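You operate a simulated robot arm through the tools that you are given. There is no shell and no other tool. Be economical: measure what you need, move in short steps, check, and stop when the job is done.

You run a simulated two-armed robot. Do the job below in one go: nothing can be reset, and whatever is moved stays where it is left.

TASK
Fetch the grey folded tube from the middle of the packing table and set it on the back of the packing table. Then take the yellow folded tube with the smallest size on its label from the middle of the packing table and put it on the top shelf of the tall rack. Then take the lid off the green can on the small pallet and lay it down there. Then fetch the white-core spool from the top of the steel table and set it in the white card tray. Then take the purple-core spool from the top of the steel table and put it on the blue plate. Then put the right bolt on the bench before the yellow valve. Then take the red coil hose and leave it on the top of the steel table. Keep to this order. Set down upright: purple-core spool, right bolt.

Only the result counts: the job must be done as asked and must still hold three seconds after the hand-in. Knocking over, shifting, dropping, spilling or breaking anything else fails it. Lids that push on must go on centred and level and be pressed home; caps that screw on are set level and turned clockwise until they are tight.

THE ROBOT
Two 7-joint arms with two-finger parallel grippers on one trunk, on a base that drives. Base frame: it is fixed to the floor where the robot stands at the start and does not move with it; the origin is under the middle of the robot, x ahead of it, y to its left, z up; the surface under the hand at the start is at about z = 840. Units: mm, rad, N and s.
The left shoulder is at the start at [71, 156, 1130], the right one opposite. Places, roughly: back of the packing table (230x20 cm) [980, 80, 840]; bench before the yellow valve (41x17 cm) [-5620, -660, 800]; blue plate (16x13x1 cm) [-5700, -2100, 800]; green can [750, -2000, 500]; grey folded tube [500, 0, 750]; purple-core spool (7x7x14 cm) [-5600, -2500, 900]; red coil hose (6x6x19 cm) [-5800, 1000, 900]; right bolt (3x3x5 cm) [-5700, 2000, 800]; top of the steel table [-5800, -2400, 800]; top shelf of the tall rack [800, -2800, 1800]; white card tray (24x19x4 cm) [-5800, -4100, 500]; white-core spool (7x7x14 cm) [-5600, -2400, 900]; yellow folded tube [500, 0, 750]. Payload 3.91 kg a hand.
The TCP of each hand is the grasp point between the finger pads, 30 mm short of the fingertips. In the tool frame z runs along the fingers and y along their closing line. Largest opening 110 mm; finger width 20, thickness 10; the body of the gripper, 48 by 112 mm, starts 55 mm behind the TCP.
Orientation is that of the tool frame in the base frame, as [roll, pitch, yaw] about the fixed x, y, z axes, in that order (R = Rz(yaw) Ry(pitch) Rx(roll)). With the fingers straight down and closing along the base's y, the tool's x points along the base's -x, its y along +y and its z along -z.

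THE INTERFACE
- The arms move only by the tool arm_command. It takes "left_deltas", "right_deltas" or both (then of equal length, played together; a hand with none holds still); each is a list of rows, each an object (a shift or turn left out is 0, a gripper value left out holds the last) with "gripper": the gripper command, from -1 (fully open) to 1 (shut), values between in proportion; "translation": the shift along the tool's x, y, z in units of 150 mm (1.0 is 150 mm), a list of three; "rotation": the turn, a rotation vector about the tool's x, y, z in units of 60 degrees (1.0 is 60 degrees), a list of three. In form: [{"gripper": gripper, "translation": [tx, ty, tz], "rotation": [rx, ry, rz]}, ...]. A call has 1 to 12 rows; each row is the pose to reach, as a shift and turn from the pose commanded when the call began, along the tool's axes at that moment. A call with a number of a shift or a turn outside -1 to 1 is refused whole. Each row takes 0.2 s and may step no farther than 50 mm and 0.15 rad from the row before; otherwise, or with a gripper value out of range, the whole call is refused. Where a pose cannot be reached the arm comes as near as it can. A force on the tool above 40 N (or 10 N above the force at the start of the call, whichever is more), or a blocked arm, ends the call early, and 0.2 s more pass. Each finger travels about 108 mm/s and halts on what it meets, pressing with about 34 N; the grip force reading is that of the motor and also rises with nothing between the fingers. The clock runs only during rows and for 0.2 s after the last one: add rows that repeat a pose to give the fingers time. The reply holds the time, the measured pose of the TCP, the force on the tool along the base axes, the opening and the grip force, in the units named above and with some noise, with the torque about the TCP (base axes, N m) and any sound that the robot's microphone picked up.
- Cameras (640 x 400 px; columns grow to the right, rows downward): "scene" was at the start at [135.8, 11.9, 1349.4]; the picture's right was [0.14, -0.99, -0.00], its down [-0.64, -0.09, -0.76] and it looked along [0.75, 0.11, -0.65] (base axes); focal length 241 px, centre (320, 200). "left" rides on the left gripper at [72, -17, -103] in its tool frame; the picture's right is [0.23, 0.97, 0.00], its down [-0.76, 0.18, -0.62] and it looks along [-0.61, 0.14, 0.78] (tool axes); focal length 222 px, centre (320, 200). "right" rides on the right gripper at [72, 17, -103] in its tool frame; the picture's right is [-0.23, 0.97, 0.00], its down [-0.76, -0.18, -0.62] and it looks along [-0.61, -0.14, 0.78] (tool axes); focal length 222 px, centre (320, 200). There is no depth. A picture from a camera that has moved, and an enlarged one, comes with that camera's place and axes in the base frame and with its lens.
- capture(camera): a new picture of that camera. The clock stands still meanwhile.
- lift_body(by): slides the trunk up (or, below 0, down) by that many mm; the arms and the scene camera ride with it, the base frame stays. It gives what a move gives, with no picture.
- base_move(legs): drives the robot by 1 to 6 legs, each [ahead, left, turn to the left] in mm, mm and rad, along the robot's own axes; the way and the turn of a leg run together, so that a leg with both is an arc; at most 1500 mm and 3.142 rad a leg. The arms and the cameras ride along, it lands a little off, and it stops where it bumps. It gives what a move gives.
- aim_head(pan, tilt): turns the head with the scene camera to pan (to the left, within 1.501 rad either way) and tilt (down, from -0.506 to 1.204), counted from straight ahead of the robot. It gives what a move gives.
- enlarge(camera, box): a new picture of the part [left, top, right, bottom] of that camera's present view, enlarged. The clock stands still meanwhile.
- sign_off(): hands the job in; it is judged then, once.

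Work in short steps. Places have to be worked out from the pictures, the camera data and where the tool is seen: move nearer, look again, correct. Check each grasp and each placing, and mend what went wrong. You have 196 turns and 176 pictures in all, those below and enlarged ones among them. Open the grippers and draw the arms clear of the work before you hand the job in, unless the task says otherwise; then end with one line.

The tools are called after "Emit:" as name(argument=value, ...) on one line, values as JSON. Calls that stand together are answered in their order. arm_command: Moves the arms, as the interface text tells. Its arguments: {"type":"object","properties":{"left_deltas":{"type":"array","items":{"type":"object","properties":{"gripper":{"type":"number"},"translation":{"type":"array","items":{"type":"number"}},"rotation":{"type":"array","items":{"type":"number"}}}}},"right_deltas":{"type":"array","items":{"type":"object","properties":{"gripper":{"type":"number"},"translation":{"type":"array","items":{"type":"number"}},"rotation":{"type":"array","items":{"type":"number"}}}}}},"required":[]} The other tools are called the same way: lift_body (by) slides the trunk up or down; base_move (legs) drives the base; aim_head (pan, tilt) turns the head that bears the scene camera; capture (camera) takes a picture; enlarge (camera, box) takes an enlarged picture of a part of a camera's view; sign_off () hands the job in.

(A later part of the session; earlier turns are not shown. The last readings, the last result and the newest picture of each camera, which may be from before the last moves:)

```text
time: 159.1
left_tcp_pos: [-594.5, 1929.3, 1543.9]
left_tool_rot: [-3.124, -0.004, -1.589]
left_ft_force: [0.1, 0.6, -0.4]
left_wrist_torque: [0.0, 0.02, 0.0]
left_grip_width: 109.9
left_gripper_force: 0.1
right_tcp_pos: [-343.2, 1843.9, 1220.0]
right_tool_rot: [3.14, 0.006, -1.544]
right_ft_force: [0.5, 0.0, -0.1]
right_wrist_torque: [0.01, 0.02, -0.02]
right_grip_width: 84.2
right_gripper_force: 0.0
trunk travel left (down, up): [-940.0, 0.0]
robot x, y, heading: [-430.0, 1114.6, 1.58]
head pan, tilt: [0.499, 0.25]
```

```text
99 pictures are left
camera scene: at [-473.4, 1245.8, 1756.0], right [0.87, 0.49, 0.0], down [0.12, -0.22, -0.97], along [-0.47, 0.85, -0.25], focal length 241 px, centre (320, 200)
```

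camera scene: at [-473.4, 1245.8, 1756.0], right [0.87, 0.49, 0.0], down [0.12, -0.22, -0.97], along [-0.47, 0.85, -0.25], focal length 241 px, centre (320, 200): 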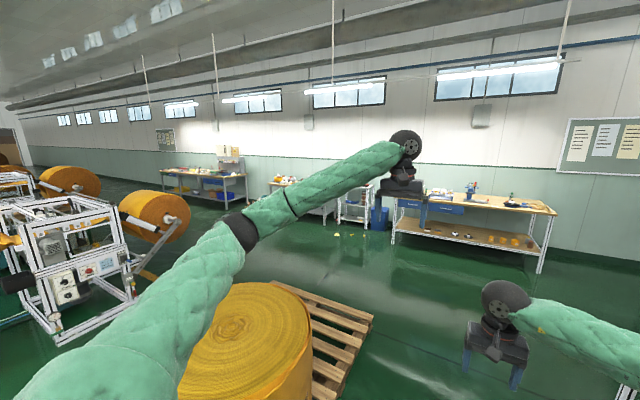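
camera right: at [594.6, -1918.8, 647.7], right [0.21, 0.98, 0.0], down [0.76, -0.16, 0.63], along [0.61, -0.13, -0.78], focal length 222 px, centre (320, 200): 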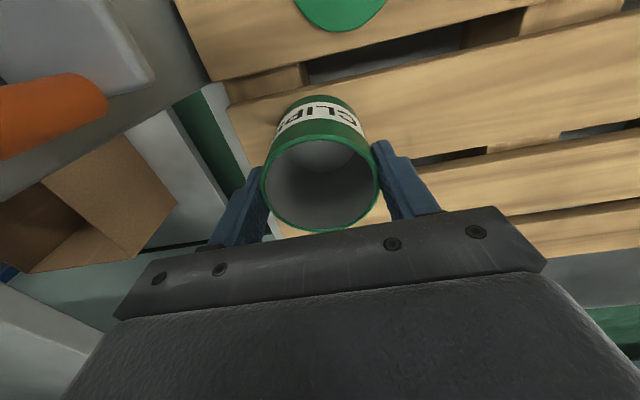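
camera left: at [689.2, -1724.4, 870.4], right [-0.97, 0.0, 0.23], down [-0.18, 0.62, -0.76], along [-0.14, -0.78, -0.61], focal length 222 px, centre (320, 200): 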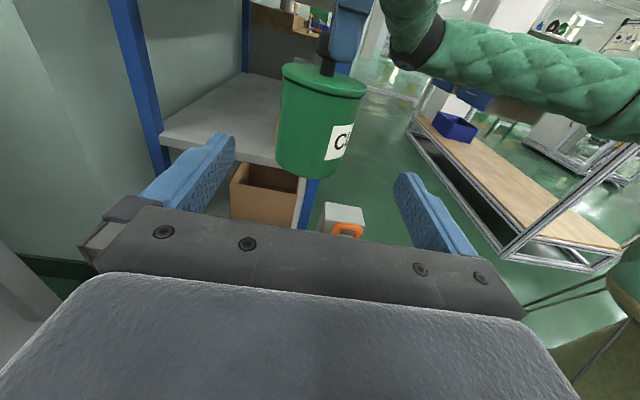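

The aisle past the coil pallet's right side is clear up to about y=5300. I drive to y≈4100, turn left to face -x, and look.

Emit:
base_move(legs=[[1490, 0, 0], [1490, 0, 0], [0, 0, 1.56]])

Emit:
aim_head(pan=0.15, tilt=0.25)

Emit:
capture(camera="scene")

```text
time: 177.3
left_tcp_pos: [-1238.3, 3938.0, 1544.2]
left_tool_rot: [-3.122, -0.004, -0.029]
left_ft_force: [0.7, 0.4, -0.2]
left_wrist_torque: [0.0, 0.0, 0.0]
left_grip_width: 109.9
left_gripper_force: 0.1
right_tcp_pos: [-1151.1, 4187.9, 1219.0]
right_tool_rot: [3.141, 0.005, 0.015]
right_ft_force: [0.0, -0.3, -0.1]
right_wrist_torque: [-0.03, -0.03, -0.03]
right_grip_width: 83.9
right_gripper_force: 0.0
trunk travel left (down, up): [-940.0, 0.0]
robot x, y, heading: [-423.6, 4095.3, 3.14]
head pan, tilt: [0.499, 0.25]
```

```text
time: 178.2
left_tcp_pos: [-1239.1, 3937.4, 1544.1]
left_tool_rot: [-3.123, -0.002, -0.028]
left_ft_force: [-0.3, -0.2, 0.1]
left_wrist_torque: [-0.03, -0.01, 0.02]
left_grip_width: 109.9
left_gripper_force: 0.1
right_tcp_pos: [-1152.6, 4187.7, 1218.2]
right_tool_rot: [3.14, 0.005, 0.015]
right_ft_force: [-0.4, -0.2, -0.3]
right_wrist_torque: [0.0, 0.01, 0.02]
right_grip_width: 84.0
right_gripper_force: 0.1
trunk travel left (down, up): [-940.0, 0.0]
robot x, y, heading: [-426.8, 4093.7, 3.14]
head pan, tilt: [0.15, 0.25]
```

```text
98 pictures are left
camera scene: at [-563.9, 4081.8, 1755.9], right [-0.15, 0.99, 0.0], down [0.24, 0.04, -0.97], along [-0.96, -0.14, -0.25], focal length 241 px, centre (320, 200)
```

scene: 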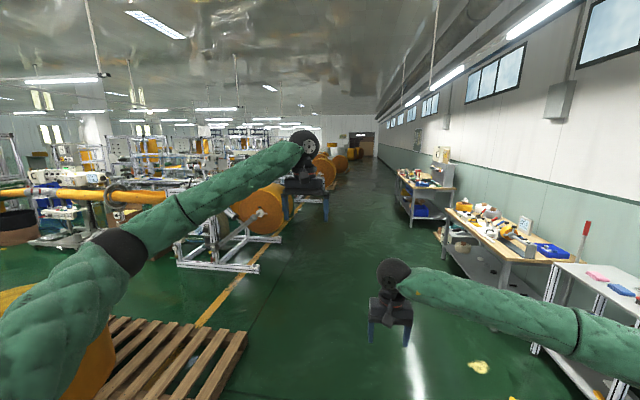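

A free corridor runs along y≈4100. I drive 4.2 m along it and look left.

Emit:
base_move(legs=[[1490, 0, 0], [1490, 0, 0], [1200, 0, 0]])

Emit:
aim_head(pan=1.2, tilt=0.25)

Emit:
capture(camera="scene")

```text
time: 198.2
left_tcp_pos: [-5419.2, 4002.6, 1543.3]
left_tool_rot: [-3.121, -0.005, -0.047]
left_ft_force: [0.2, 0.0, -0.2]
left_wrist_torque: [0.03, -0.02, -0.02]
left_grip_width: 109.9
left_gripper_force: 0.0
right_tcp_pos: [-5327.3, 4252.1, 1219.0]
right_tool_rot: [3.14, 0.005, -0.003]
right_ft_force: [-0.2, 0.4, 0.8]
right_wrist_torque: [0.02, 0.0, 0.01]
right_grip_width: 84.3
right_gripper_force: 0.0
trunk travel left (down, up): [-940.0, 0.0]
robot x, y, heading: [-4599.1, 4147.5, 3.124]
head pan, tilt: [0.15, 0.25]
```

```text
time: 199.5
left_tcp_pos: [-5419.3, 4002.6, 1543.3]
left_tool_rot: [-3.122, -0.002, -0.047]
left_ft_force: [-0.6, -0.2, -0.1]
left_wrist_torque: [0.02, -0.01, -0.02]
left_grip_width: 110.4
left_gripper_force: 0.1
right_tcp_pos: [-5327.2, 4251.5, 1218.9]
right_tool_rot: [3.141, 0.003, -0.003]
right_ft_force: [-0.3, 0.2, 0.6]
right_wrist_torque: [-0.04, -0.02, -0.01]
right_grip_width: 84.3
right_gripper_force: 0.2
trunk travel left (down, up): [-940.0, 0.0]
robot x, y, heading: [-4595.4, 4147.3, 3.121]
head pan, tilt: [1.201, 0.25]
```

```text
97 pictures are left
camera scene: at [-4684.8, 4060.5, 1755.9], right [-0.92, 0.38, 0.0], down [0.09, 0.23, -0.97], along [-0.37, -0.9, -0.25], focal length 241 px, centre (320, 200)
```

scene: 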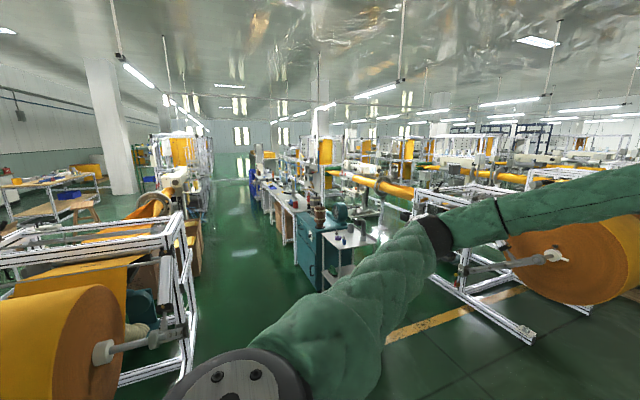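

An aisle runs along x≈-4900 with the benches on its -x side. I move over, turn to face -y and drive partway, then check.

Emit:
base_move(legs=[[290, 0, 0], [0, 0, 1.592], [1490, 0, 0]])

Emit:
aim_head(pan=0, tilt=0.3)

Emit:
capture(camera="scene")

```text
time: 212.6
left_tcp_pos: [-4603.3, 1831.2, 1544.6]
left_tool_rot: [-3.122, -0.002, 1.604]
left_ft_force: [0.0, -1.5, -0.2]
left_wrist_torque: [0.03, 0.0, -0.01]
left_grip_width: 109.9
left_gripper_force: 0.0
right_tcp_pos: [-4857.2, 1903.1, 1218.5]
right_tool_rot: [3.141, 0.005, 1.648]
right_ft_force: [0.4, 0.1, -0.1]
right_wrist_torque: [0.01, -0.02, -0.01]
right_grip_width: 84.0
right_gripper_force: 0.0
trunk travel left (down, up): [-940.0, 0.0]
robot x, y, heading: [-4810.7, 2638.3, -1.51]
head pan, tilt: [1.201, 0.25]
```

```text
time: 214.0
left_tcp_pos: [-4602.8, 1831.1, 1543.0]
left_tool_rot: [-3.123, -0.004, 1.606]
left_ft_force: [-0.4, 0.3, -0.8]
left_wrist_torque: [0.04, -0.01, -0.03]
left_grip_width: 110.1
left_gripper_force: 0.0
right_tcp_pos: [-4857.3, 1902.4, 1217.8]
right_tool_rot: [3.138, 0.005, 1.647]
right_ft_force: [-0.3, 0.1, 0.2]
right_wrist_torque: [-0.01, -0.01, 0.02]
right_grip_width: 84.0
right_gripper_force: 0.1
trunk travel left (down, up): [-940.0, 0.0]
robot x, y, heading: [-4809.9, 2637.4, -1.511]
head pan, tilt: [0.0, 0.3]
```

```text
96 pictures are left
camera scene: at [-4800.0, 2492.5, 1751.2], right [-1.0, -0.06, 0.0], down [-0.02, 0.3, -0.95], along [0.06, -0.95, -0.3], focal length 241 px, centre (320, 200)
```

scene: 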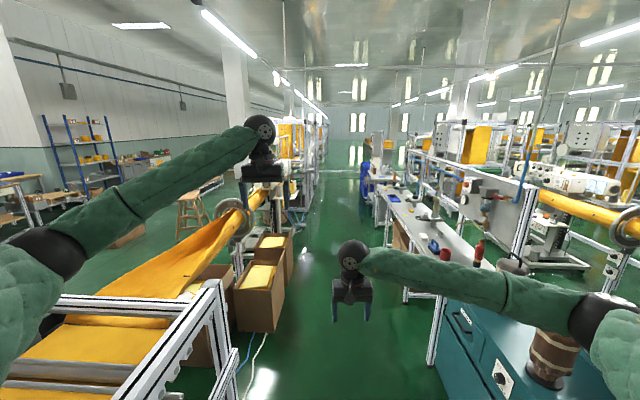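

The aisle spans x≈-4300 to -5500. I straighten, shift right to x≈-4900 and drive on.

Emit:
base_move(legs=[[0, -90, -0.06], [1490, 0, 0], [1490, 0, 0]])

Emit:
capture(camera="scene")

```text
time: 229.0
left_tcp_pos: [-4768.1, -1155.2, 1543.4]
left_tool_rot: [-3.121, -0.006, 1.532]
left_ft_force: [0.8, -0.2, 0.6]
left_wrist_torque: [0.0, 0.01, 0.01]
left_grip_width: 110.3
left_gripper_force: 0.0
right_tcp_pos: [-5018.9, -1066.9, 1219.4]
right_tool_rot: [3.141, 0.006, 1.576]
right_ft_force: [0.8, 0.5, -0.3]
right_wrist_torque: [0.01, 0.02, -0.03]
right_grip_width: 84.3
right_gripper_force: 0.0
trunk travel left (down, up): [-940.0, 0.0]
robot x, y, heading: [-4913.7, -337.7, -1.588]
head pan, tilt: [0.0, 0.3]
```

```text
95 pictures are left
camera scene: at [-4918.3, -482.0, 1751.3], right [-1.0, 0.01, 0.0], down [0.0, 0.3, -0.96], along [-0.01, -0.96, -0.3], focal length 241 px, centre (320, 200)
```

scene: 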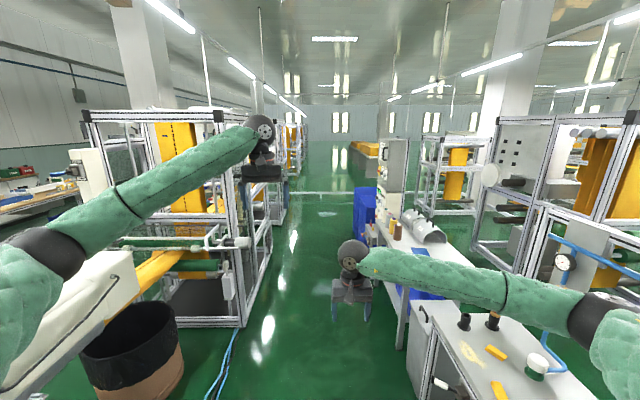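

Clear ahead; the steel table with spools comes up on the right. I drive on to y≈-2000 and turn to face it.

Emit:
base_move(legs=[[1480, 0, 0], [190, 0, 0], [0, 0, -1.553]])

Emit:
aim_head(pan=0.3, tilt=0.7)

Emit:
capture(camera="scene")

```text
time: 241.1
left_tcp_pos: [-5744.9, -2165.3, 1544.2]
left_tool_rot: [-3.123, -0.003, -0.002]
left_ft_force: [0.9, 0.3, -0.2]
left_wrist_torque: [-0.03, 0.02, 0.0]
left_grip_width: 109.7
left_gripper_force: 0.1
right_tcp_pos: [-5663.0, -1911.3, 1217.9]
right_tool_rot: [3.14, 0.005, 0.043]
right_ft_force: [-1.3, -0.5, 0.1]
right_wrist_torque: [-0.02, 0.0, 0.0]
right_grip_width: 84.2
right_gripper_force: 0.1
trunk travel left (down, up): [-940.0, 0.0]
robot x, y, heading: [-4931.6, -1986.3, -3.116]
head pan, tilt: [0.0, 0.3]
```

```text
time: 242.0
left_tcp_pos: [-5743.3, -2164.7, 1542.1]
left_tool_rot: [-3.121, -0.004, -0.002]
left_ft_force: [-0.8, -0.4, 0.2]
left_wrist_torque: [0.02, -0.02, 0.0]
left_grip_width: 110.1
left_gripper_force: 0.1
right_tcp_pos: [-5662.8, -1913.3, 1219.3]
right_tool_rot: [3.138, 0.006, 0.043]
right_ft_force: [0.7, -0.8, 0.2]
right_wrist_torque: [0.02, 0.02, -0.01]
right_grip_width: 83.9
right_gripper_force: 0.2
trunk travel left (down, up): [-940.0, 0.0]
robot x, y, heading: [-4932.1, -1983.7, -3.114]
head pan, tilt: [0.3, 0.7]
```

```text
94 pictures are left
camera scene: at [-5061.0, -2013.8, 1715.1], right [-0.32, 0.95, 0.0], down [0.61, 0.2, -0.77], along [-0.73, -0.24, -0.64], focal length 241 px, centre (320, 200)
```

scene: 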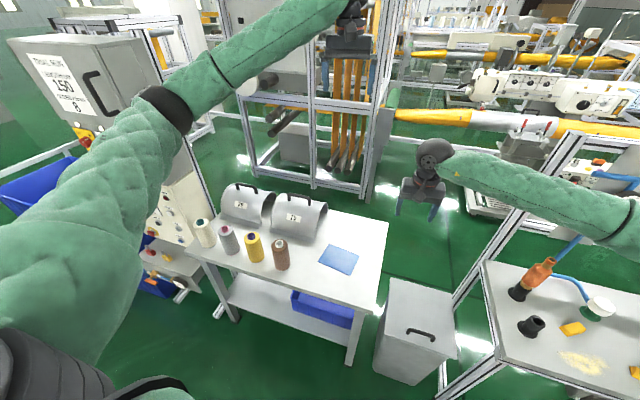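

The steel table with four spools and the blue plate is in view. I enlarge.

Emit:
enlarge(camera="scene", box=[180, 170, 400, 310])

```text
2.86 times, centred on (290, 240) of scene
camera zoom: at [-5061.0, -2013.8, 1715.1], right [-0.32, 0.95, 0.0], down [0.61, 0.2, -0.77], along [-0.73, -0.24, -0.64], focal length 688 px, centre (406, 86)
```

zoom: 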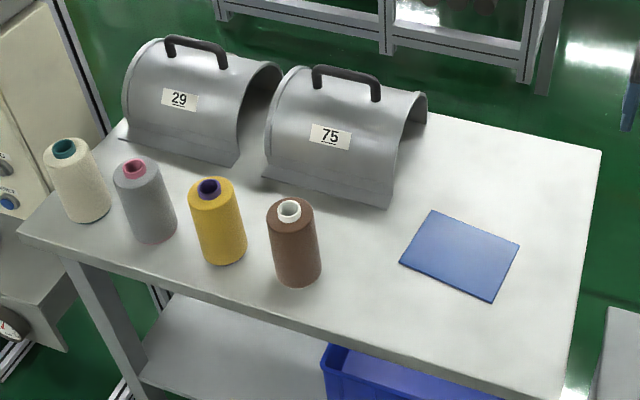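

White-core is the brown spool at about (-5620,-2377); purple-core is the yellow one at (-5617,-2508). I move the left hand above the brown spool while raising the right hand, then lower the trunk.

Emit:
arm_command(left_deltas=[{"translation": [0.13, 0.23, 0]}, {"translation": [0.27, 0.47, 0]}, {"translation": [0.41, 0.7, 0]}, {"translation": [0.41, 0.7, 0]}], right_deltas=[{"translation": [0, 0, -0.3]}, {"translation": [0, 0, -0.6]}, {"translation": [0, 0, -0.9]}, {"translation": [0, 0, -1.0], "gripper": -1}])

Emit:
arm_command(left_deltas=[{"translation": [0.13, 0.23, 0]}, {"translation": [0.27, 0.47, 0]}, {"translation": [0.41, 0.71, 0]}, {"translation": [0.41, 0.71, 0]}], right_deltas=[{"translation": [0, 0, -0.3]}, {"translation": [0, 0, -0.6]}, {"translation": [0, 0, -0.9]}, {"translation": [0, 0, -1.0]}])

Emit:
lift_body(by=-365)

Emit:
capture(camera="left")

Emit:
capture(camera="scene")

```text
time: 243.0
left_tcp_pos: [-5681.6, -2269.4, 1541.3]
left_tool_rot: [-3.126, -0.005, -0.002]
left_ft_force: [-0.1, -0.9, -0.5]
left_wrist_torque: [0.02, 0.02, -0.01]
left_grip_width: 110.2
left_gripper_force: 0.0
right_tcp_pos: [-5662.0, -1908.5, 1367.1]
right_tool_rot: [3.14, 0.004, 0.044]
right_ft_force: [-0.4, -0.2, 0.4]
right_wrist_torque: [0.01, -0.03, -0.01]
right_grip_width: 109.9
right_gripper_force: 0.1
trunk travel left (down, up): [-940.0, 0.0]
robot x, y, heading: [-4930.7, -1983.8, -3.116]
head pan, tilt: [0.3, 0.7]
```

```text
time: 244.0
left_tcp_pos: [-5621.6, -2374.9, 1537.2]
left_tool_rot: [-3.121, -0.002, 0.0]
left_ft_force: [0.3, -0.6, 0.5]
left_wrist_torque: [-0.01, 0.0, -0.04]
left_grip_width: 110.1
left_gripper_force: 0.0
right_tcp_pos: [-5661.8, -1910.5, 1518.0]
right_tool_rot: [3.139, 0.003, 0.041]
right_ft_force: [-0.2, 0.3, -0.4]
right_wrist_torque: [-0.02, -0.01, -0.03]
right_grip_width: 109.9
right_gripper_force: 0.1
trunk travel left (down, up): [-940.0, 0.0]
robot x, y, heading: [-4931.4, -1982.6, -3.116]
head pan, tilt: [0.3, 0.7]
```

```text
time: 247.6
left_tcp_pos: [-5621.9, -2374.8, 1173.4]
left_tool_rot: [-3.122, -0.004, -0.002]
left_ft_force: [0.7, 0.1, -0.5]
left_wrist_torque: [-0.01, -0.02, -0.03]
left_grip_width: 109.9
left_gripper_force: 0.0
right_tcp_pos: [-5662.1, -1910.1, 1154.0]
right_tool_rot: [3.14, 0.005, 0.042]
right_ft_force: [0.5, 0.3, 0.9]
right_wrist_torque: [0.0, -0.01, 0.02]
right_grip_width: 109.9
right_gripper_force: 0.0
trunk travel left (down, up): [-575.0, 365.0]
robot x, y, heading: [-4928.6, -1984.3, -3.12]
head pan, tilt: [0.3, 0.7]
```

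```text
92 pictures are left
camera left: at [-5548.6, -2359.5, 1277.3], right [0.23, -0.97, -0.02], down [-0.76, -0.19, 0.62], along [-0.6, -0.13, -0.79], focal length 222 px, centre (320, 200)
```

left: 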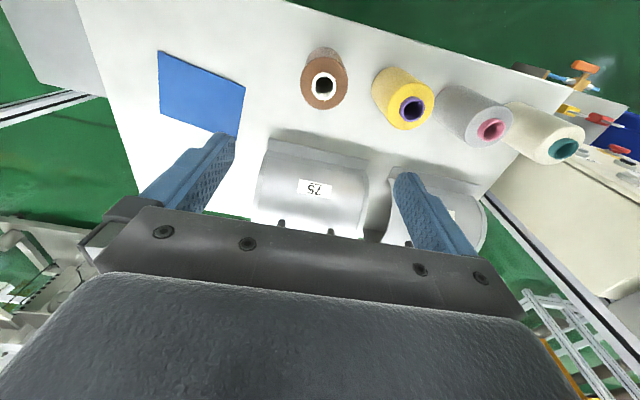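

```text
91 pictures are left
camera scene: at [-5060.5, -2014.1, 1350.2], right [-0.32, 0.95, 0.0], down [0.61, 0.21, -0.76], along [-0.72, -0.24, -0.64], focal length 241 px, centre (320, 200)
```

scene: 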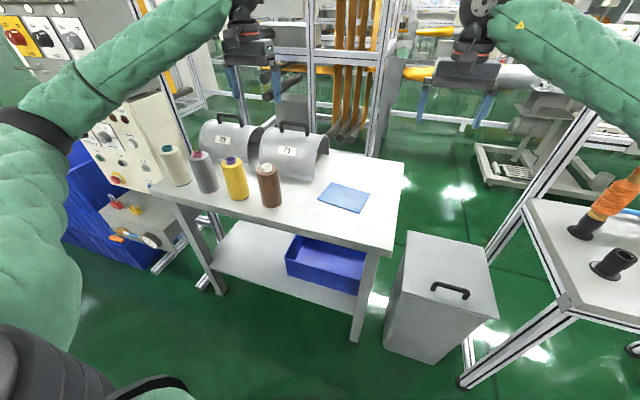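

Brown spool centre about (-5613,-2378), top z≈940. I descend with the left hand to TCP z≈900 in two calls.

Emit:
arm_command(left_deltas=[{"translation": [0.03, 0.01, 0.3], "gripper": -1}, {"translation": [0.05, 0.02, 0.6]}, {"translation": [0.05, 0.02, 0.9]}, {"translation": [0.05, 0.02, 1.0]}])

Emit:
capture(camera="left")

Emit:
enlarge(camera="scene", box=[140, 50, 400, 220])

```text
time: 248.6
left_tcp_pos: [-5614.5, -2375.7, 1022.5]
left_tool_rot: [-3.123, -0.002, -0.001]
left_ft_force: [-0.1, -0.4, 0.5]
left_wrist_torque: [0.03, 0.03, 0.02]
left_grip_width: 110.0
left_gripper_force: 0.0
right_tcp_pos: [-5661.5, -1911.8, 1154.1]
right_tool_rot: [3.139, 0.004, 0.042]
right_ft_force: [-0.1, 0.5, -0.1]
right_wrist_torque: [0.0, 0.05, 0.0]
right_grip_width: 110.0
right_gripper_force: 0.0
trunk travel left (down, up): [-575.0, 365.0]
robot x, y, heading: [-4929.3, -1983.4, -3.119]
head pan, tilt: [0.3, 0.7]
```

```text
90 pictures are left
camera left: at [-5541.5, -2359.1, 1126.6], right [0.23, -0.97, -0.02], down [-0.76, -0.19, 0.62], along [-0.61, -0.13, -0.79], focal length 222 px, centre (320, 200)
```

left: 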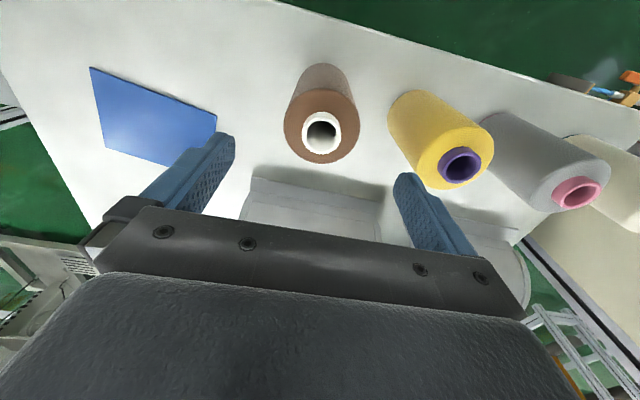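

```text
2.35 times, centred on (270, 135) of scene
camera zoom: at [-5060.5, -2014.1, 1350.2], right [-0.32, 0.95, 0.0], down [0.61, 0.21, -0.76], along [-0.72, -0.24, -0.64], focal length 567 px, centre (438, 353)
```

zoom: 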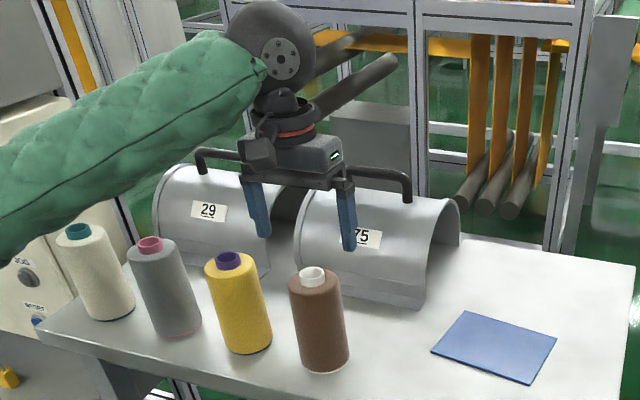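

Aligned. Down 122 mm to z≈900 and close.

Emit:
arm_command(left_deltas=[{"translation": [0.02, 0, 0.3]}, {"translation": [0.02, 0, 0.6]}, {"translation": [0.02, 0, 0.81]}, {"translation": [0.02, 0, 0.81], "gripper": 1}, {"translation": [0.02, 0, 0.81], "gripper": 1}, {"translation": [0.02, 0, 0.81], "gripper": 1}])

Emit:
arm_command(left_deltas=[{"translation": [0, 0, -0.3]}, {"translation": [0, 0, -0.6]}, {"translation": [0, 0, -0.9]}, {"translation": [0, 0, -1.0]}])

Emit:
enlarge(camera="scene", box=[140, 20, 400, 220])

```text
time: 249.9
left_tcp_pos: [-5609.7, -2374.5, 901.2]
left_tool_rot: [-3.122, -0.004, -0.003]
left_ft_force: [-1.4, -0.7, 1.7]
left_wrist_torque: [-0.37, 0.07, -0.06]
left_grip_width: 68.9
left_gripper_force: 33.7
right_tcp_pos: [-5661.7, -1911.4, 1152.1]
right_tool_rot: [3.142, 0.007, 0.041]
right_ft_force: [0.4, 0.4, -0.4]
right_wrist_torque: [-0.03, -0.02, 0.0]
right_grip_width: 109.9
right_gripper_force: 0.0
trunk travel left (down, up): [-575.0, 365.0]
robot x, y, heading: [-4928.9, -1985.1, -3.117]
head pan, tilt: [0.3, 0.7]
```

```text
time: 250.9
left_tcp_pos: [-5609.2, -2376.2, 1050.4]
left_tool_rot: [-3.122, -0.005, -0.002]
left_ft_force: [1.1, -0.4, -1.9]
left_wrist_torque: [0.01, -0.01, 0.01]
left_grip_width: 68.8
left_gripper_force: 34.0
right_tcp_pos: [-5661.7, -1911.0, 1152.3]
right_tool_rot: [3.139, 0.007, 0.042]
right_ft_force: [-0.4, -0.4, 0.0]
right_wrist_torque: [0.01, 0.01, 0.01]
right_grip_width: 110.1
right_gripper_force: 0.0
trunk travel left (down, up): [-575.0, 365.0]
robot x, y, heading: [-4929.6, -1985.1, -3.113]
head pan, tilt: [0.3, 0.7]
```

```text
2.00 times, centred on (270, 120) of scene
camera zoom: at [-5060.9, -2014.4, 1350.0], right [-0.32, 0.95, 0.0], down [0.61, 0.21, -0.76], along [-0.72, -0.24, -0.64], focal length 482 px, centre (420, 360)
```

zoom: 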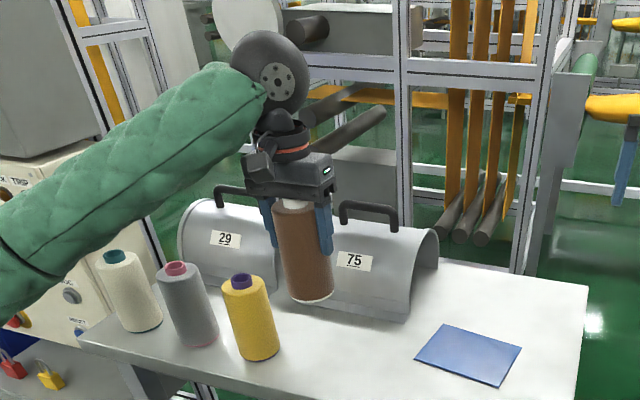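

Held. I raise the trunk, turn to face -y and look down the aisle toward the tray.

Emit:
lift_body(by=200)

Emit:
base_move(legs=[[-80, 0, 0], [0, 0, 1.545]])

Emit:
aim_head(pan=-0.4, tilt=0.4)

Emit:
capture(camera="scene")

```text
time: 253.1
left_tcp_pos: [-5611.0, -2377.3, 1249.8]
left_tool_rot: [-3.122, -0.004, -0.002]
left_ft_force: [1.3, 0.8, -2.5]
left_wrist_torque: [0.01, -0.01, -0.01]
left_grip_width: 69.1
left_gripper_force: 34.2
right_tcp_pos: [-5662.0, -1911.5, 1352.3]
right_tool_rot: [3.14, 0.004, 0.041]
right_ft_force: [-0.1, 0.0, 0.4]
right_wrist_torque: [-0.01, 0.02, -0.01]
right_grip_width: 109.9
right_gripper_force: 0.0
trunk travel left (down, up): [-775.0, 165.0]
robot x, y, heading: [-4931.5, -1984.4, -3.112]
head pan, tilt: [0.3, 0.7]
```

```text
time: 256.9
left_tcp_pos: [-4788.3, -2761.6, 1253.7]
left_tool_rot: [-3.117, 0.0, 1.11]
left_ft_force: [-0.6, 0.3, -2.8]
left_wrist_torque: [-0.01, -0.01, 0.0]
left_grip_width: 69.1
left_gripper_force: 33.4
right_tcp_pos: [-5217.2, -2616.1, 1357.8]
right_tool_rot: [3.137, 0.012, 1.182]
right_ft_force: [0.3, 0.6, 0.0]
right_wrist_torque: [-0.02, -0.02, 0.02]
right_grip_width: 109.9
right_gripper_force: 0.1
trunk travel left (down, up): [-775.0, 165.0]
robot x, y, heading: [-4841.4, -1989.1, -1.976]
head pan, tilt: [0.3, 0.7]
stopped in leg 2: the robot was blocked; the commanded pose is now the measured one
```

```text
time: 258.0
left_tcp_pos: [-4788.4, -2762.3, 1251.6]
left_tool_rot: [-3.117, -0.003, 1.111]
left_ft_force: [-0.6, 1.1, -2.5]
left_wrist_torque: [0.0, -0.02, 0.02]
left_grip_width: 69.1
left_gripper_force: 34.2
right_tcp_pos: [-5218.1, -2616.3, 1357.4]
right_tool_rot: [3.135, 0.011, 1.183]
right_ft_force: [0.5, -0.4, 0.0]
right_wrist_torque: [-0.01, -0.02, 0.01]
right_grip_width: 110.0
right_gripper_force: 0.1
trunk travel left (down, up): [-775.0, 165.0]
robot x, y, heading: [-4844.1, -1986.4, -1.974]
head pan, tilt: [-0.4, 0.4]
```

```text
87 pictures are left
camera scene: at [-4932.7, -2100.2, 1576.8], right [-0.69, 0.72, 0.0], down [0.28, 0.27, -0.92], along [-0.66, -0.64, -0.39], focal length 241 px, centre (320, 200)
```

scene: 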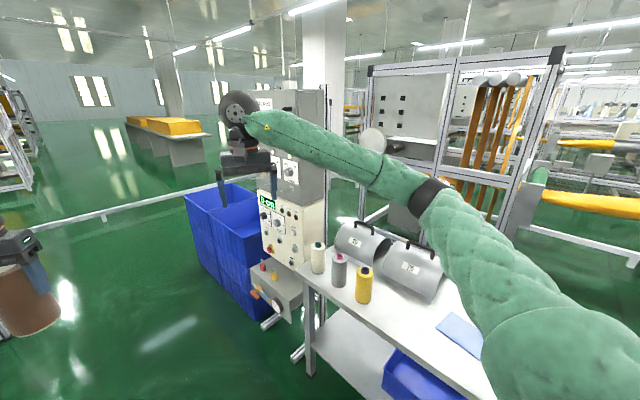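

The left elbow likely met the machine on the aisle's other side. I shift right (away) 130 mm, then finish the turn.

Emit:
base_move(legs=[[0, -130, 0], [0, 0, 0.4]])

Emit:
aim_head(pan=-0.3, tilt=0.5)

Emit:
capture(camera="scene")

Emit:
aim_head(pan=1.3, tilt=0.5)

Emit:
capture(camera="scene")

```text
time: 260.3
left_tcp_pos: [-4742.3, -2677.5, 1250.9]
left_tool_rot: [-3.114, -0.004, 1.328]
left_ft_force: [0.2, 0.0, -2.9]
left_wrist_torque: [-0.01, -0.02, 0.01]
left_grip_width: 68.6
left_gripper_force: 33.8
right_tcp_pos: [-5182.1, -2638.1, 1360.1]
right_tool_rot: [3.131, 0.016, 1.419]
right_ft_force: [0.8, 0.3, 0.6]
right_wrist_torque: [-0.01, -0.02, 0.02]
right_grip_width: 110.1
right_gripper_force: 0.1
trunk travel left (down, up): [-775.0, 165.0]
robot x, y, heading: [-4963.2, -1939.7, -1.747]
head pan, tilt: [-0.4, 0.4]
stopped in leg 2: the robot was blocked; the commanded pose is now the measured one
```

```text
time: 260.9
left_tcp_pos: [-4740.8, -2679.5, 1251.7]
left_tool_rot: [-3.115, -0.006, 1.333]
left_ft_force: [-0.7, 0.1, -2.9]
left_wrist_torque: [0.0, -0.01, -0.02]
left_grip_width: 69.0
left_gripper_force: 34.1
right_tcp_pos: [-5183.6, -2639.3, 1358.0]
right_tool_rot: [3.129, 0.012, 1.422]
right_ft_force: [0.3, 0.2, 0.4]
right_wrist_torque: [-0.01, -0.02, 0.0]
right_grip_width: 110.1
right_gripper_force: 0.0
trunk travel left (down, up): [-775.0, 165.0]
robot x, y, heading: [-4959.1, -1946.0, -1.743]
head pan, tilt: [-0.3, 0.499]
```

```text
86 pictures are left
camera scene: at [-5020.0, -2074.4, 1567.2], right [-0.89, 0.45, -0.01], down [0.22, 0.43, -0.88], along [-0.39, -0.78, -0.48], focal length 241 px, centre (320, 200)
```

scene: 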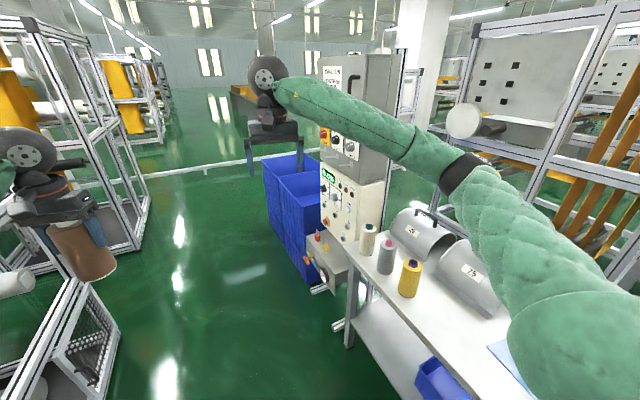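

```text
time: 262.6
left_tcp_pos: [-4740.5, -2682.1, 1248.3]
left_tool_rot: [-3.117, -0.008, 1.334]
left_ft_force: [0.2, 0.4, -2.9]
left_wrist_torque: [-0.03, -0.03, 0.02]
left_grip_width: 68.9
left_gripper_force: 33.7
right_tcp_pos: [-5183.5, -2641.1, 1356.5]
right_tool_rot: [3.13, 0.012, 1.42]
right_ft_force: [0.1, -0.3, 0.6]
right_wrist_torque: [-0.01, -0.05, -0.01]
right_grip_width: 110.2
right_gripper_force: 0.0
trunk travel left (down, up): [-775.0, 165.0]
robot x, y, heading: [-4958.7, -1942.5, -1.742]
head pan, tilt: [1.3, 0.499]
```

```text
85 pictures are left
camera scene: at [-4896.9, -2033.1, 1568.4], right [-0.43, -0.9, 0.0], down [-0.43, 0.2, -0.88], along [0.8, -0.37, -0.47], focal length 241 px, centre (320, 200)
```

scene: 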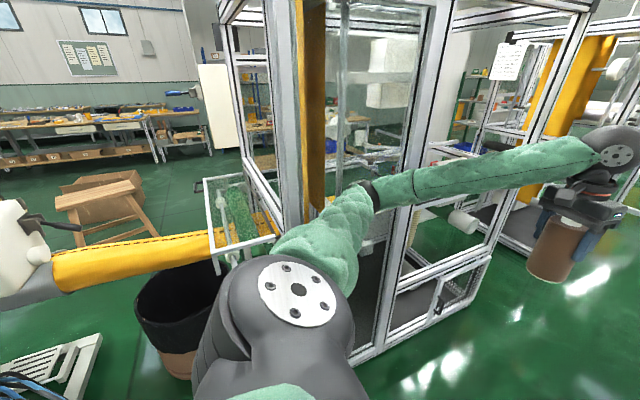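

The left elbow touches the machine frame. I turn back a little, then tuck the left hand 200 mm inward.

Emit:
base_move(legs=[[0, 0, -0.12]])

Emit:
arm_command(left_deltas=[{"translation": [0, -0.3, 0]}, {"translation": [0, -0.6, 0]}, {"translation": [0, -0.9, 0]}, {"translation": [0, -1.0, 0]}])

Emit:
arm_command(left_deltas=[{"translation": [0, -0.3, 0]}, {"translation": [0, -0.4, 0]}])

Emit:
base_move(legs=[[0, 0, 0.3]])

Emit:
capture(camera="scene")

```text
time: 263.6
left_tcp_pos: [-4816.2, -2703.1, 1246.9]
left_tool_rot: [-3.106, -0.005, 1.215]
left_ft_force: [0.5, 0.1, -2.9]
left_wrist_torque: [0.01, 0.03, -0.03]
left_grip_width: 69.1
left_gripper_force: 33.4
right_tcp_pos: [-5250.7, -2611.4, 1358.9]
right_tool_rot: [3.141, 0.011, 1.302]
right_ft_force: [0.6, 0.9, 0.1]
right_wrist_torque: [0.02, 0.05, 0.02]
right_grip_width: 109.9
right_gripper_force: 0.0
trunk travel left (down, up): [-775.0, 165.0]
robot x, y, heading: [-4961.8, -1941.1, -1.858]
head pan, tilt: [1.3, 0.499]
```

```text
time: 264.6
left_tcp_pos: [-4958.2, -2651.0, 1253.4]
left_tool_rot: [-3.107, -0.005, 1.217]
left_ft_force: [-0.4, 0.4, -2.5]
left_wrist_torque: [0.04, 0.02, -0.02]
left_grip_width: 68.6
left_gripper_force: 34.6
right_tcp_pos: [-5252.5, -2610.6, 1358.1]
right_tool_rot: [3.139, 0.013, 1.301]
right_ft_force: [0.2, 0.3, 0.2]
right_wrist_torque: [-0.02, -0.01, -0.01]
right_grip_width: 109.8
right_gripper_force: 0.1
trunk travel left (down, up): [-775.0, 165.0]
robot x, y, heading: [-4955.6, -1943.6, -1.865]
head pan, tilt: [1.3, 0.499]
```

```text
time: 265.2
left_tcp_pos: [-5014.4, -2628.8, 1256.5]
left_tool_rot: [-3.108, -0.006, 1.216]
left_ft_force: [0.5, 0.2, -3.1]
left_wrist_torque: [0.01, -0.01, 0.02]
left_grip_width: 68.9
left_gripper_force: 34.0
right_tcp_pos: [-5250.9, -2611.4, 1359.3]
right_tool_rot: [3.138, 0.015, 1.302]
right_ft_force: [0.1, 0.5, 0.4]
right_wrist_torque: [0.03, 0.04, 0.0]
right_grip_width: 110.1
right_gripper_force: 0.0
trunk travel left (down, up): [-775.0, 165.0]
robot x, y, heading: [-4958.6, -1940.8, -1.856]
head pan, tilt: [1.3, 0.499]
```

```text
time: 266.6
left_tcp_pos: [-4809.1, -2615.6, 1258.4]
left_tool_rot: [-3.108, -0.003, 1.52]
left_ft_force: [0.0, -0.3, -2.8]
left_wrist_torque: [0.0, 0.0, -0.05]
left_grip_width: 68.6
left_gripper_force: 34.3
right_tcp_pos: [-5040.6, -2668.4, 1359.0]
right_tool_rot: [3.136, 0.013, 1.603]
right_ft_force: [-0.4, 0.1, -0.7]
right_wrist_torque: [-0.05, 0.03, -0.03]
right_grip_width: 110.2
right_gripper_force: 0.0
trunk travel left (down, up): [-775.0, 165.0]
robot x, y, heading: [-4956.8, -1946.3, -1.555]
head pan, tilt: [1.3, 0.499]
```

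```text
84 pictures are left
camera scene: at [-4868.6, -2018.4, 1567.8], right [-0.25, -0.97, 0.0], down [-0.46, 0.12, -0.88], along [0.85, -0.22, -0.48], focal length 241 px, centre (320, 200)
```

scene: 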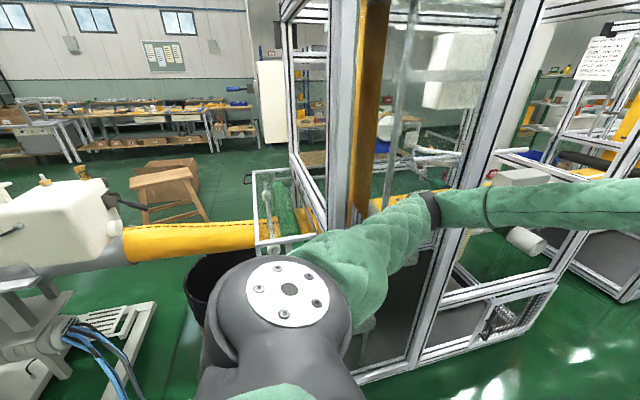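

Turn completed. I drive ahead along the aisle toward y≈-3500 and look right for the tray.

Emit:
base_move(legs=[[1450, 0, -0.016]])

Emit:
aim_head(pan=-1.0, tilt=0.6)

Emit:
capture(camera="scene")

```text
time: 273.7
left_tcp_pos: [-4790.8, -4061.2, 1257.6]
left_tool_rot: [-3.108, -0.005, 1.518]
left_ft_force: [-0.3, -0.6, -3.5]
left_wrist_torque: [0.02, 0.01, 0.0]
left_grip_width: 68.9
left_gripper_force: 34.0
right_tcp_pos: [-5023.3, -4116.9, 1359.0]
right_tool_rot: [3.138, 0.013, 1.604]
right_ft_force: [0.2, -0.7, 1.1]
right_wrist_torque: [-0.01, -0.05, -0.01]
right_grip_width: 110.1
right_gripper_force: 0.0
trunk travel left (down, up): [-775.0, 165.0]
robot x, y, heading: [-4941.5, -3392.2, -1.559]
head pan, tilt: [1.3, 0.499]
```

```text
time: 275.9
left_tcp_pos: [-4790.4, -4062.3, 1257.2]
left_tool_rot: [-3.108, -0.005, 1.516]
left_ft_force: [-0.1, -0.5, -1.5]
left_wrist_torque: [0.01, 0.01, 0.02]
left_grip_width: 69.0
left_gripper_force: 34.0
right_tcp_pos: [-5023.3, -4116.1, 1358.0]
right_tool_rot: [3.139, 0.011, 1.605]
right_ft_force: [0.0, -1.3, -0.5]
right_wrist_torque: [0.02, -0.01, -0.03]
right_grip_width: 110.1
right_gripper_force: 0.1
trunk travel left (down, up): [-775.0, 165.0]
robot x, y, heading: [-4939.9, -3390.9, -1.557]
head pan, tilt: [-1.0, 0.6]
```

```text
83 pictures are left
camera scene: at [-5011.6, -3491.4, 1558.7], right [-0.55, 0.83, 0.0], down [0.47, 0.31, -0.82], along [-0.69, -0.45, -0.57], focal length 241 px, centre (320, 200)
```

scene: 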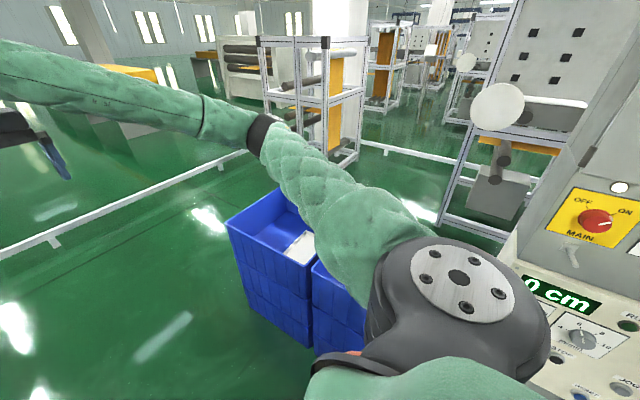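

The white tray lies inside the blue bin. I advance to y≈-3720, turn to face -x and view the bin.

Emit:
base_move(legs=[[340, 0, 0], [0, 0, -1.58]])

Emit:
aim_head(pan=0.35, tilt=0.85)

Emit:
capture(camera="scene")

```text
time: 281.9
left_tcp_pos: [-5610.9, -3857.2, 1257.6]
left_tool_rot: [-3.108, -0.006, -0.078]
left_ft_force: [-0.4, 0.7, -3.0]
left_wrist_torque: [-0.04, 0.0, 0.01]
left_grip_width: 68.8
left_gripper_force: 34.2
right_tcp_pos: [-5659.2, -3624.9, 1359.5]
right_tool_rot: [3.139, 0.013, 0.009]
right_ft_force: [-0.1, -0.6, -0.3]
right_wrist_torque: [0.01, -0.03, 0.02]
right_grip_width: 110.0
right_gripper_force: 0.0
trunk travel left (down, up): [-775.0, 165.0]
robot x, y, heading: [-4936.6, -3725.4, 3.128]
head pan, tilt: [-1.0, 0.6]
```

```text
time: 283.4
left_tcp_pos: [-5610.8, -3858.0, 1256.9]
left_tool_rot: [-3.109, -0.005, -0.081]
left_ft_force: [-0.5, 0.1, -2.9]
left_wrist_torque: [-0.02, 0.0, 0.03]
left_grip_width: 69.3
left_gripper_force: 34.1
right_tcp_pos: [-5659.6, -3624.4, 1358.6]
right_tool_rot: [3.138, 0.012, 0.01]
right_ft_force: [0.6, -0.1, 0.1]
right_wrist_torque: [0.0, -0.02, -0.01]
right_grip_width: 110.1
right_gripper_force: 0.1
trunk travel left (down, up): [-775.0, 165.0]
robot x, y, heading: [-4937.4, -3726.8, 3.127]
head pan, tilt: [0.351, 0.85]
```

```text
82 pictures are left
camera scene: at [-5060.6, -3750.9, 1537.8], right [-0.33, 0.94, 0.0], down [0.71, 0.25, -0.66], along [-0.62, -0.22, -0.75], focal length 241 px, centre (320, 200)
```

scene: 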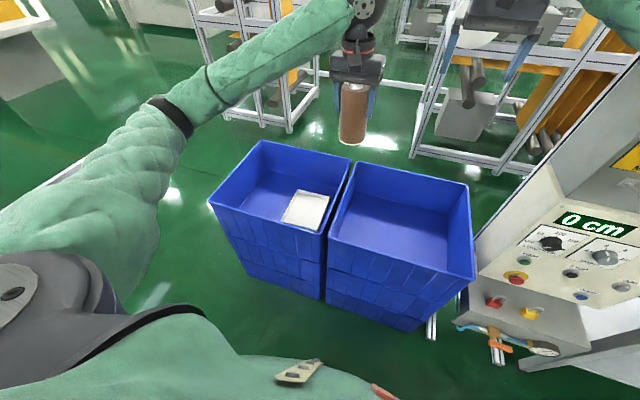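

Emit:
enlarge(camera="scene", box=[200, 130, 400, 255])

```text
3.20 times, centred on (300, 192) of scene
camera zoom: at [-5060.6, -3750.9, 1537.8], right [-0.33, 0.94, 0.0], down [0.71, 0.25, -0.66], along [-0.62, -0.22, -0.75], focal length 771 px, centre (384, 224)
```

zoom: 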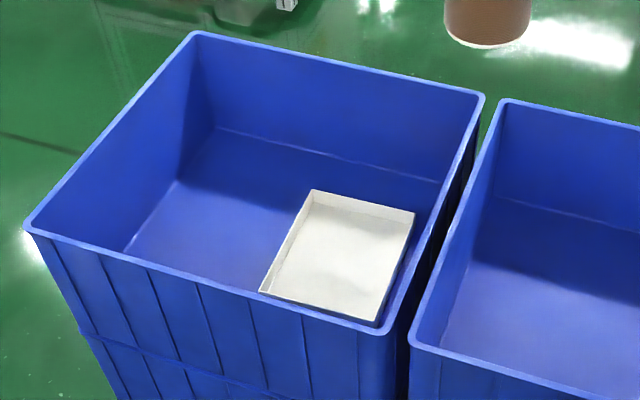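

Tray centre works out near (-5814,-4096), floor z≈495, bin rim z≈690. I move the base left 238 and ahead 110, lower the trunk, and check.

Emit:
base_move(legs=[[110, 240, 0.014]])

Emit:
lift_body(by=-330)

Emit:
arm_command(left_deltas=[{"translation": [-0.3, 0, 0]}, {"translation": [-0.55, 0, 0]}])

Emit:
capture(camera="left")

Emit:
capture(camera="scene")

```text
time: 285.3
left_tcp_pos: [-5719.3, -4114.4, 1257.9]
left_tool_rot: [-3.109, -0.006, -0.062]
left_ft_force: [1.3, -0.3, -2.8]
left_wrist_torque: [-0.03, -0.05, 0.0]
left_grip_width: 68.9
left_gripper_force: 34.2
right_tcp_pos: [-5770.6, -3882.3, 1358.7]
right_tool_rot: [3.138, 0.013, 0.023]
right_ft_force: [0.5, -0.5, 0.2]
right_wrist_torque: [-0.01, 0.01, 0.02]
right_grip_width: 110.2
right_gripper_force: 0.1
trunk travel left (down, up): [-775.0, 165.0]
robot x, y, heading: [-5046.7, -3970.7, -3.14]
head pan, tilt: [0.351, 0.85]
```

```text
time: 288.6
left_tcp_pos: [-5718.9, -4115.3, 927.6]
left_tool_rot: [-3.108, -0.005, -0.063]
left_ft_force: [0.2, -0.3, -3.9]
left_wrist_torque: [0.0, 0.02, 0.04]
left_grip_width: 69.0
left_gripper_force: 34.0
right_tcp_pos: [-5771.2, -3882.7, 1028.9]
right_tool_rot: [3.137, 0.014, 0.025]
right_ft_force: [-0.2, -0.4, -1.5]
right_wrist_torque: [0.0, 0.02, 0.0]
right_grip_width: 110.1
right_gripper_force: 0.1
trunk travel left (down, up): [-445.0, 495.0]
robot x, y, heading: [-5050.4, -3973.2, -3.14]
head pan, tilt: [0.351, 0.85]
```

```text
time: 289.2
left_tcp_pos: [-5800.9, -4111.8, 926.1]
left_tool_rot: [-3.107, -0.005, -0.063]
left_ft_force: [-0.5, 0.0, -3.0]
left_wrist_torque: [-0.01, -0.02, 0.01]
left_grip_width: 68.8
left_gripper_force: 34.1
right_tcp_pos: [-5770.9, -3883.7, 1030.4]
right_tool_rot: [3.137, 0.012, 0.024]
right_ft_force: [-0.1, -0.2, 0.4]
right_wrist_torque: [0.02, 0.01, -0.02]
right_grip_width: 110.0
right_gripper_force: 0.0
trunk travel left (down, up): [-445.0, 495.0]
robot x, y, heading: [-5048.0, -3973.6, -3.141]
head pan, tilt: [0.351, 0.85]
```

```text
80 pictures are left
camera left: at [-5727.7, -4101.4, 1030.2], right [0.17, -0.99, -0.03], down [-0.78, -0.15, 0.61], along [-0.61, -0.08, -0.79], focal length 222 px, centre (320, 200)
```

left: 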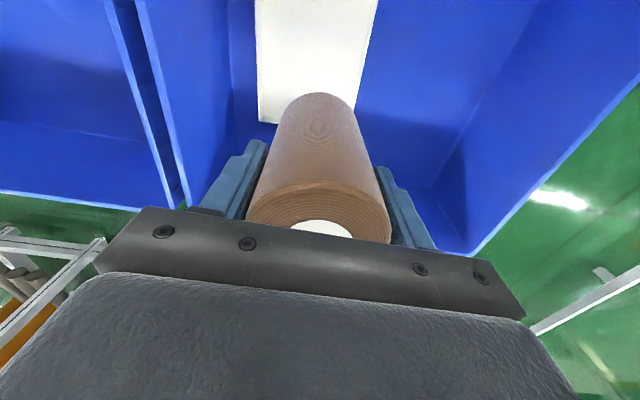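

```text
79 pictures are left
camera scene: at [-5170.4, -4000.5, 1207.7], right [-0.35, 0.94, 0.0], down [0.71, 0.26, -0.66], along [-0.62, -0.23, -0.75], focal length 241 px, centre (320, 200)
```

scene: 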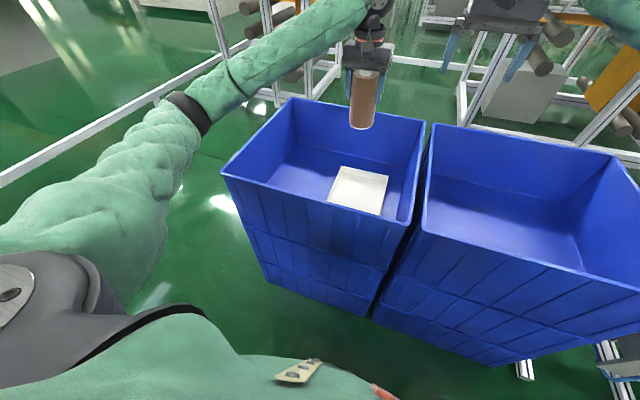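

Refined tray centre (-5800,-4086), floor somewhere z 500–560. I shift right 25 mm and lower 200.

Emit:
arm_command(left_deltas=[{"translation": [0, -0.1, 0.3]}, {"translation": [0, -0.17, 0.6]}, {"translation": [0, -0.17, 0.9]}, {"translation": [0, -0.17, 1.0]}])

Emit:
arm_command(left_deltas=[{"translation": [0, 0, 0.3]}, {"translation": [0, 0, 0.4]}])

Emit:
enlarge(camera="scene", box=[220, 60, 460, 240])

Emit:
capture(camera="left")

```text
time: 290.2
left_tcp_pos: [-5801.4, -4084.0, 787.9]
left_tool_rot: [-3.11, 0.009, -0.06]
left_ft_force: [0.1, 0.1, -3.2]
left_wrist_torque: [0.01, -0.04, -0.01]
left_grip_width: 68.8
left_gripper_force: 34.1
right_tcp_pos: [-5770.4, -3883.6, 1032.8]
right_tool_rot: [3.135, 0.013, 0.024]
right_ft_force: [0.1, 0.0, -0.3]
right_wrist_torque: [0.02, -0.02, -0.01]
right_grip_width: 110.2
right_gripper_force: 0.1
trunk travel left (down, up): [-445.0, 495.0]
robot x, y, heading: [-5046.3, -3976.2, -3.137]
head pan, tilt: [0.351, 0.85]
```

```text
time: 291.0
left_tcp_pos: [-5826.0, -4096.9, 787.9]
left_tool_rot: [-3.124, 0.095, -0.044]
left_ft_force: [-0.6, -0.3, -3.1]
left_wrist_torque: [-0.03, -0.01, 0.0]
left_grip_width: 69.0
left_gripper_force: 33.7
right_tcp_pos: [-5768.7, -3880.4, 1033.4]
right_tool_rot: [3.132, 0.02, 0.018]
right_ft_force: [0.5, -0.1, 0.3]
right_wrist_torque: [-0.03, 0.0, 0.0]
right_grip_width: 110.2
right_gripper_force: 0.1
trunk travel left (down, up): [-445.0, 495.0]
robot x, y, heading: [-5052.5, -3980.9, 3.141]
head pan, tilt: [0.351, 0.85]
stopped in row 2 (left hand): the arm was blocked; the commanded pose is now the measured one
```

```text
2.22 times, centred on (340, 150) of scene
camera zoom: at [-5167.6, -3999.0, 1209.1], right [-0.34, 0.94, 0.0], down [0.7, 0.25, -0.67], along [-0.63, -0.23, -0.75], focal length 535 px, centre (276, 311)
```

zoom: 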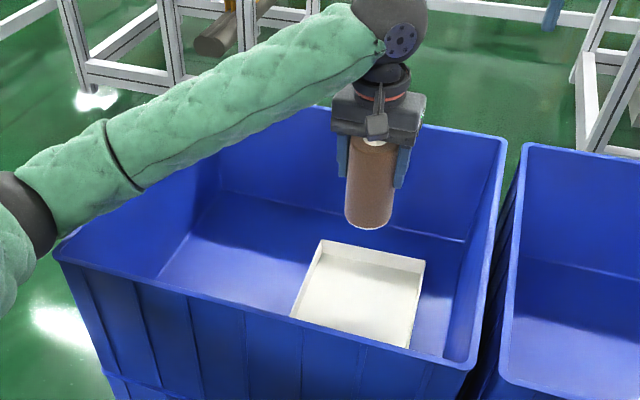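

```text
77 pictures are left
camera left: at [-5743.5, -4083.5, 883.9], right [0.18, -0.98, -0.04], down [-0.71, -0.16, 0.69], along [-0.68, -0.1, -0.72], focal length 222 px, centre (320, 200)
```

left: 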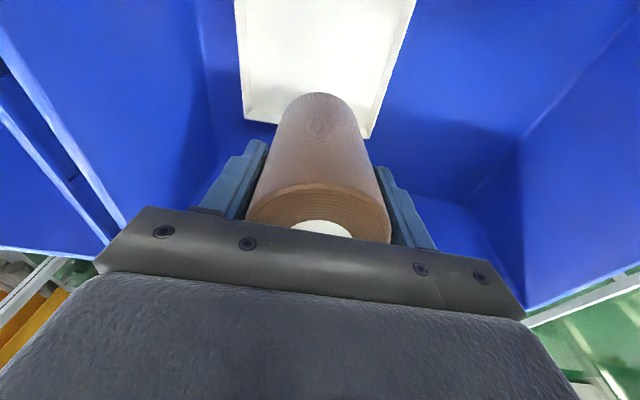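

The left forearm rests on the bin's front-left rim. I raise the trunk so that the arm comes from higher, and check the bin.

Emit:
lift_body(by=260)

Emit:
arm_command(left_deltas=[{"translation": [0.1, -0.02, 0], "rotation": [0, 0.045, 0]}, {"translation": [0.16, -0.05, 0], "rotation": [0, 0.091, 0]}])

Emit:
capture(camera="scene")

```text
time: 293.7
left_tcp_pos: [-5827.3, -4094.4, 1030.0]
left_tool_rot: [-3.118, 0.072, -0.048]
left_ft_force: [0.1, 0.1, -3.6]
left_wrist_torque: [0.0, -0.01, -0.02]
left_grip_width: 69.0
left_gripper_force: 34.0
right_tcp_pos: [-5775.5, -3884.6, 1288.0]
right_tool_rot: [3.136, 0.013, 0.019]
right_ft_force: [0.3, 0.7, 0.6]
right_wrist_torque: [0.01, 0.01, -0.02]
right_grip_width: 110.1
right_gripper_force: 0.1
trunk travel left (down, up): [-705.0, 235.0]
robot x, y, heading: [-5055.2, -3980.0, 3.14]
head pan, tilt: [0.351, 0.85]
```

```text
time: 294.3
left_tcp_pos: [-5803.4, -4088.1, 1028.6]
left_tool_rot: [-3.117, -0.023, -0.054]
left_ft_force: [0.0, -1.0, -3.3]
left_wrist_torque: [-0.03, 0.0, 0.03]
left_grip_width: 69.0
left_gripper_force: 33.9
right_tcp_pos: [-5776.4, -3884.2, 1288.9]
right_tool_rot: [3.137, 0.012, 0.016]
right_ft_force: [0.3, 0.1, 0.0]
right_wrist_torque: [0.01, 0.04, 0.0]
right_grip_width: 110.2
right_gripper_force: 0.2
trunk travel left (down, up): [-705.0, 235.0]
robot x, y, heading: [-5053.9, -3975.3, 3.141]
head pan, tilt: [0.351, 0.85]
```

```text
76 pictures are left
camera scene: at [-5176.1, -4005.0, 1467.8], right [-0.34, 0.94, 0.0], down [0.71, 0.26, -0.66], along [-0.62, -0.23, -0.75], focal length 241 px, centre (320, 200)
```

scene: 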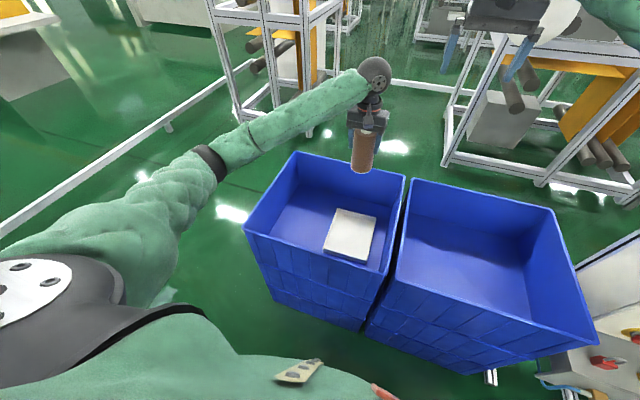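

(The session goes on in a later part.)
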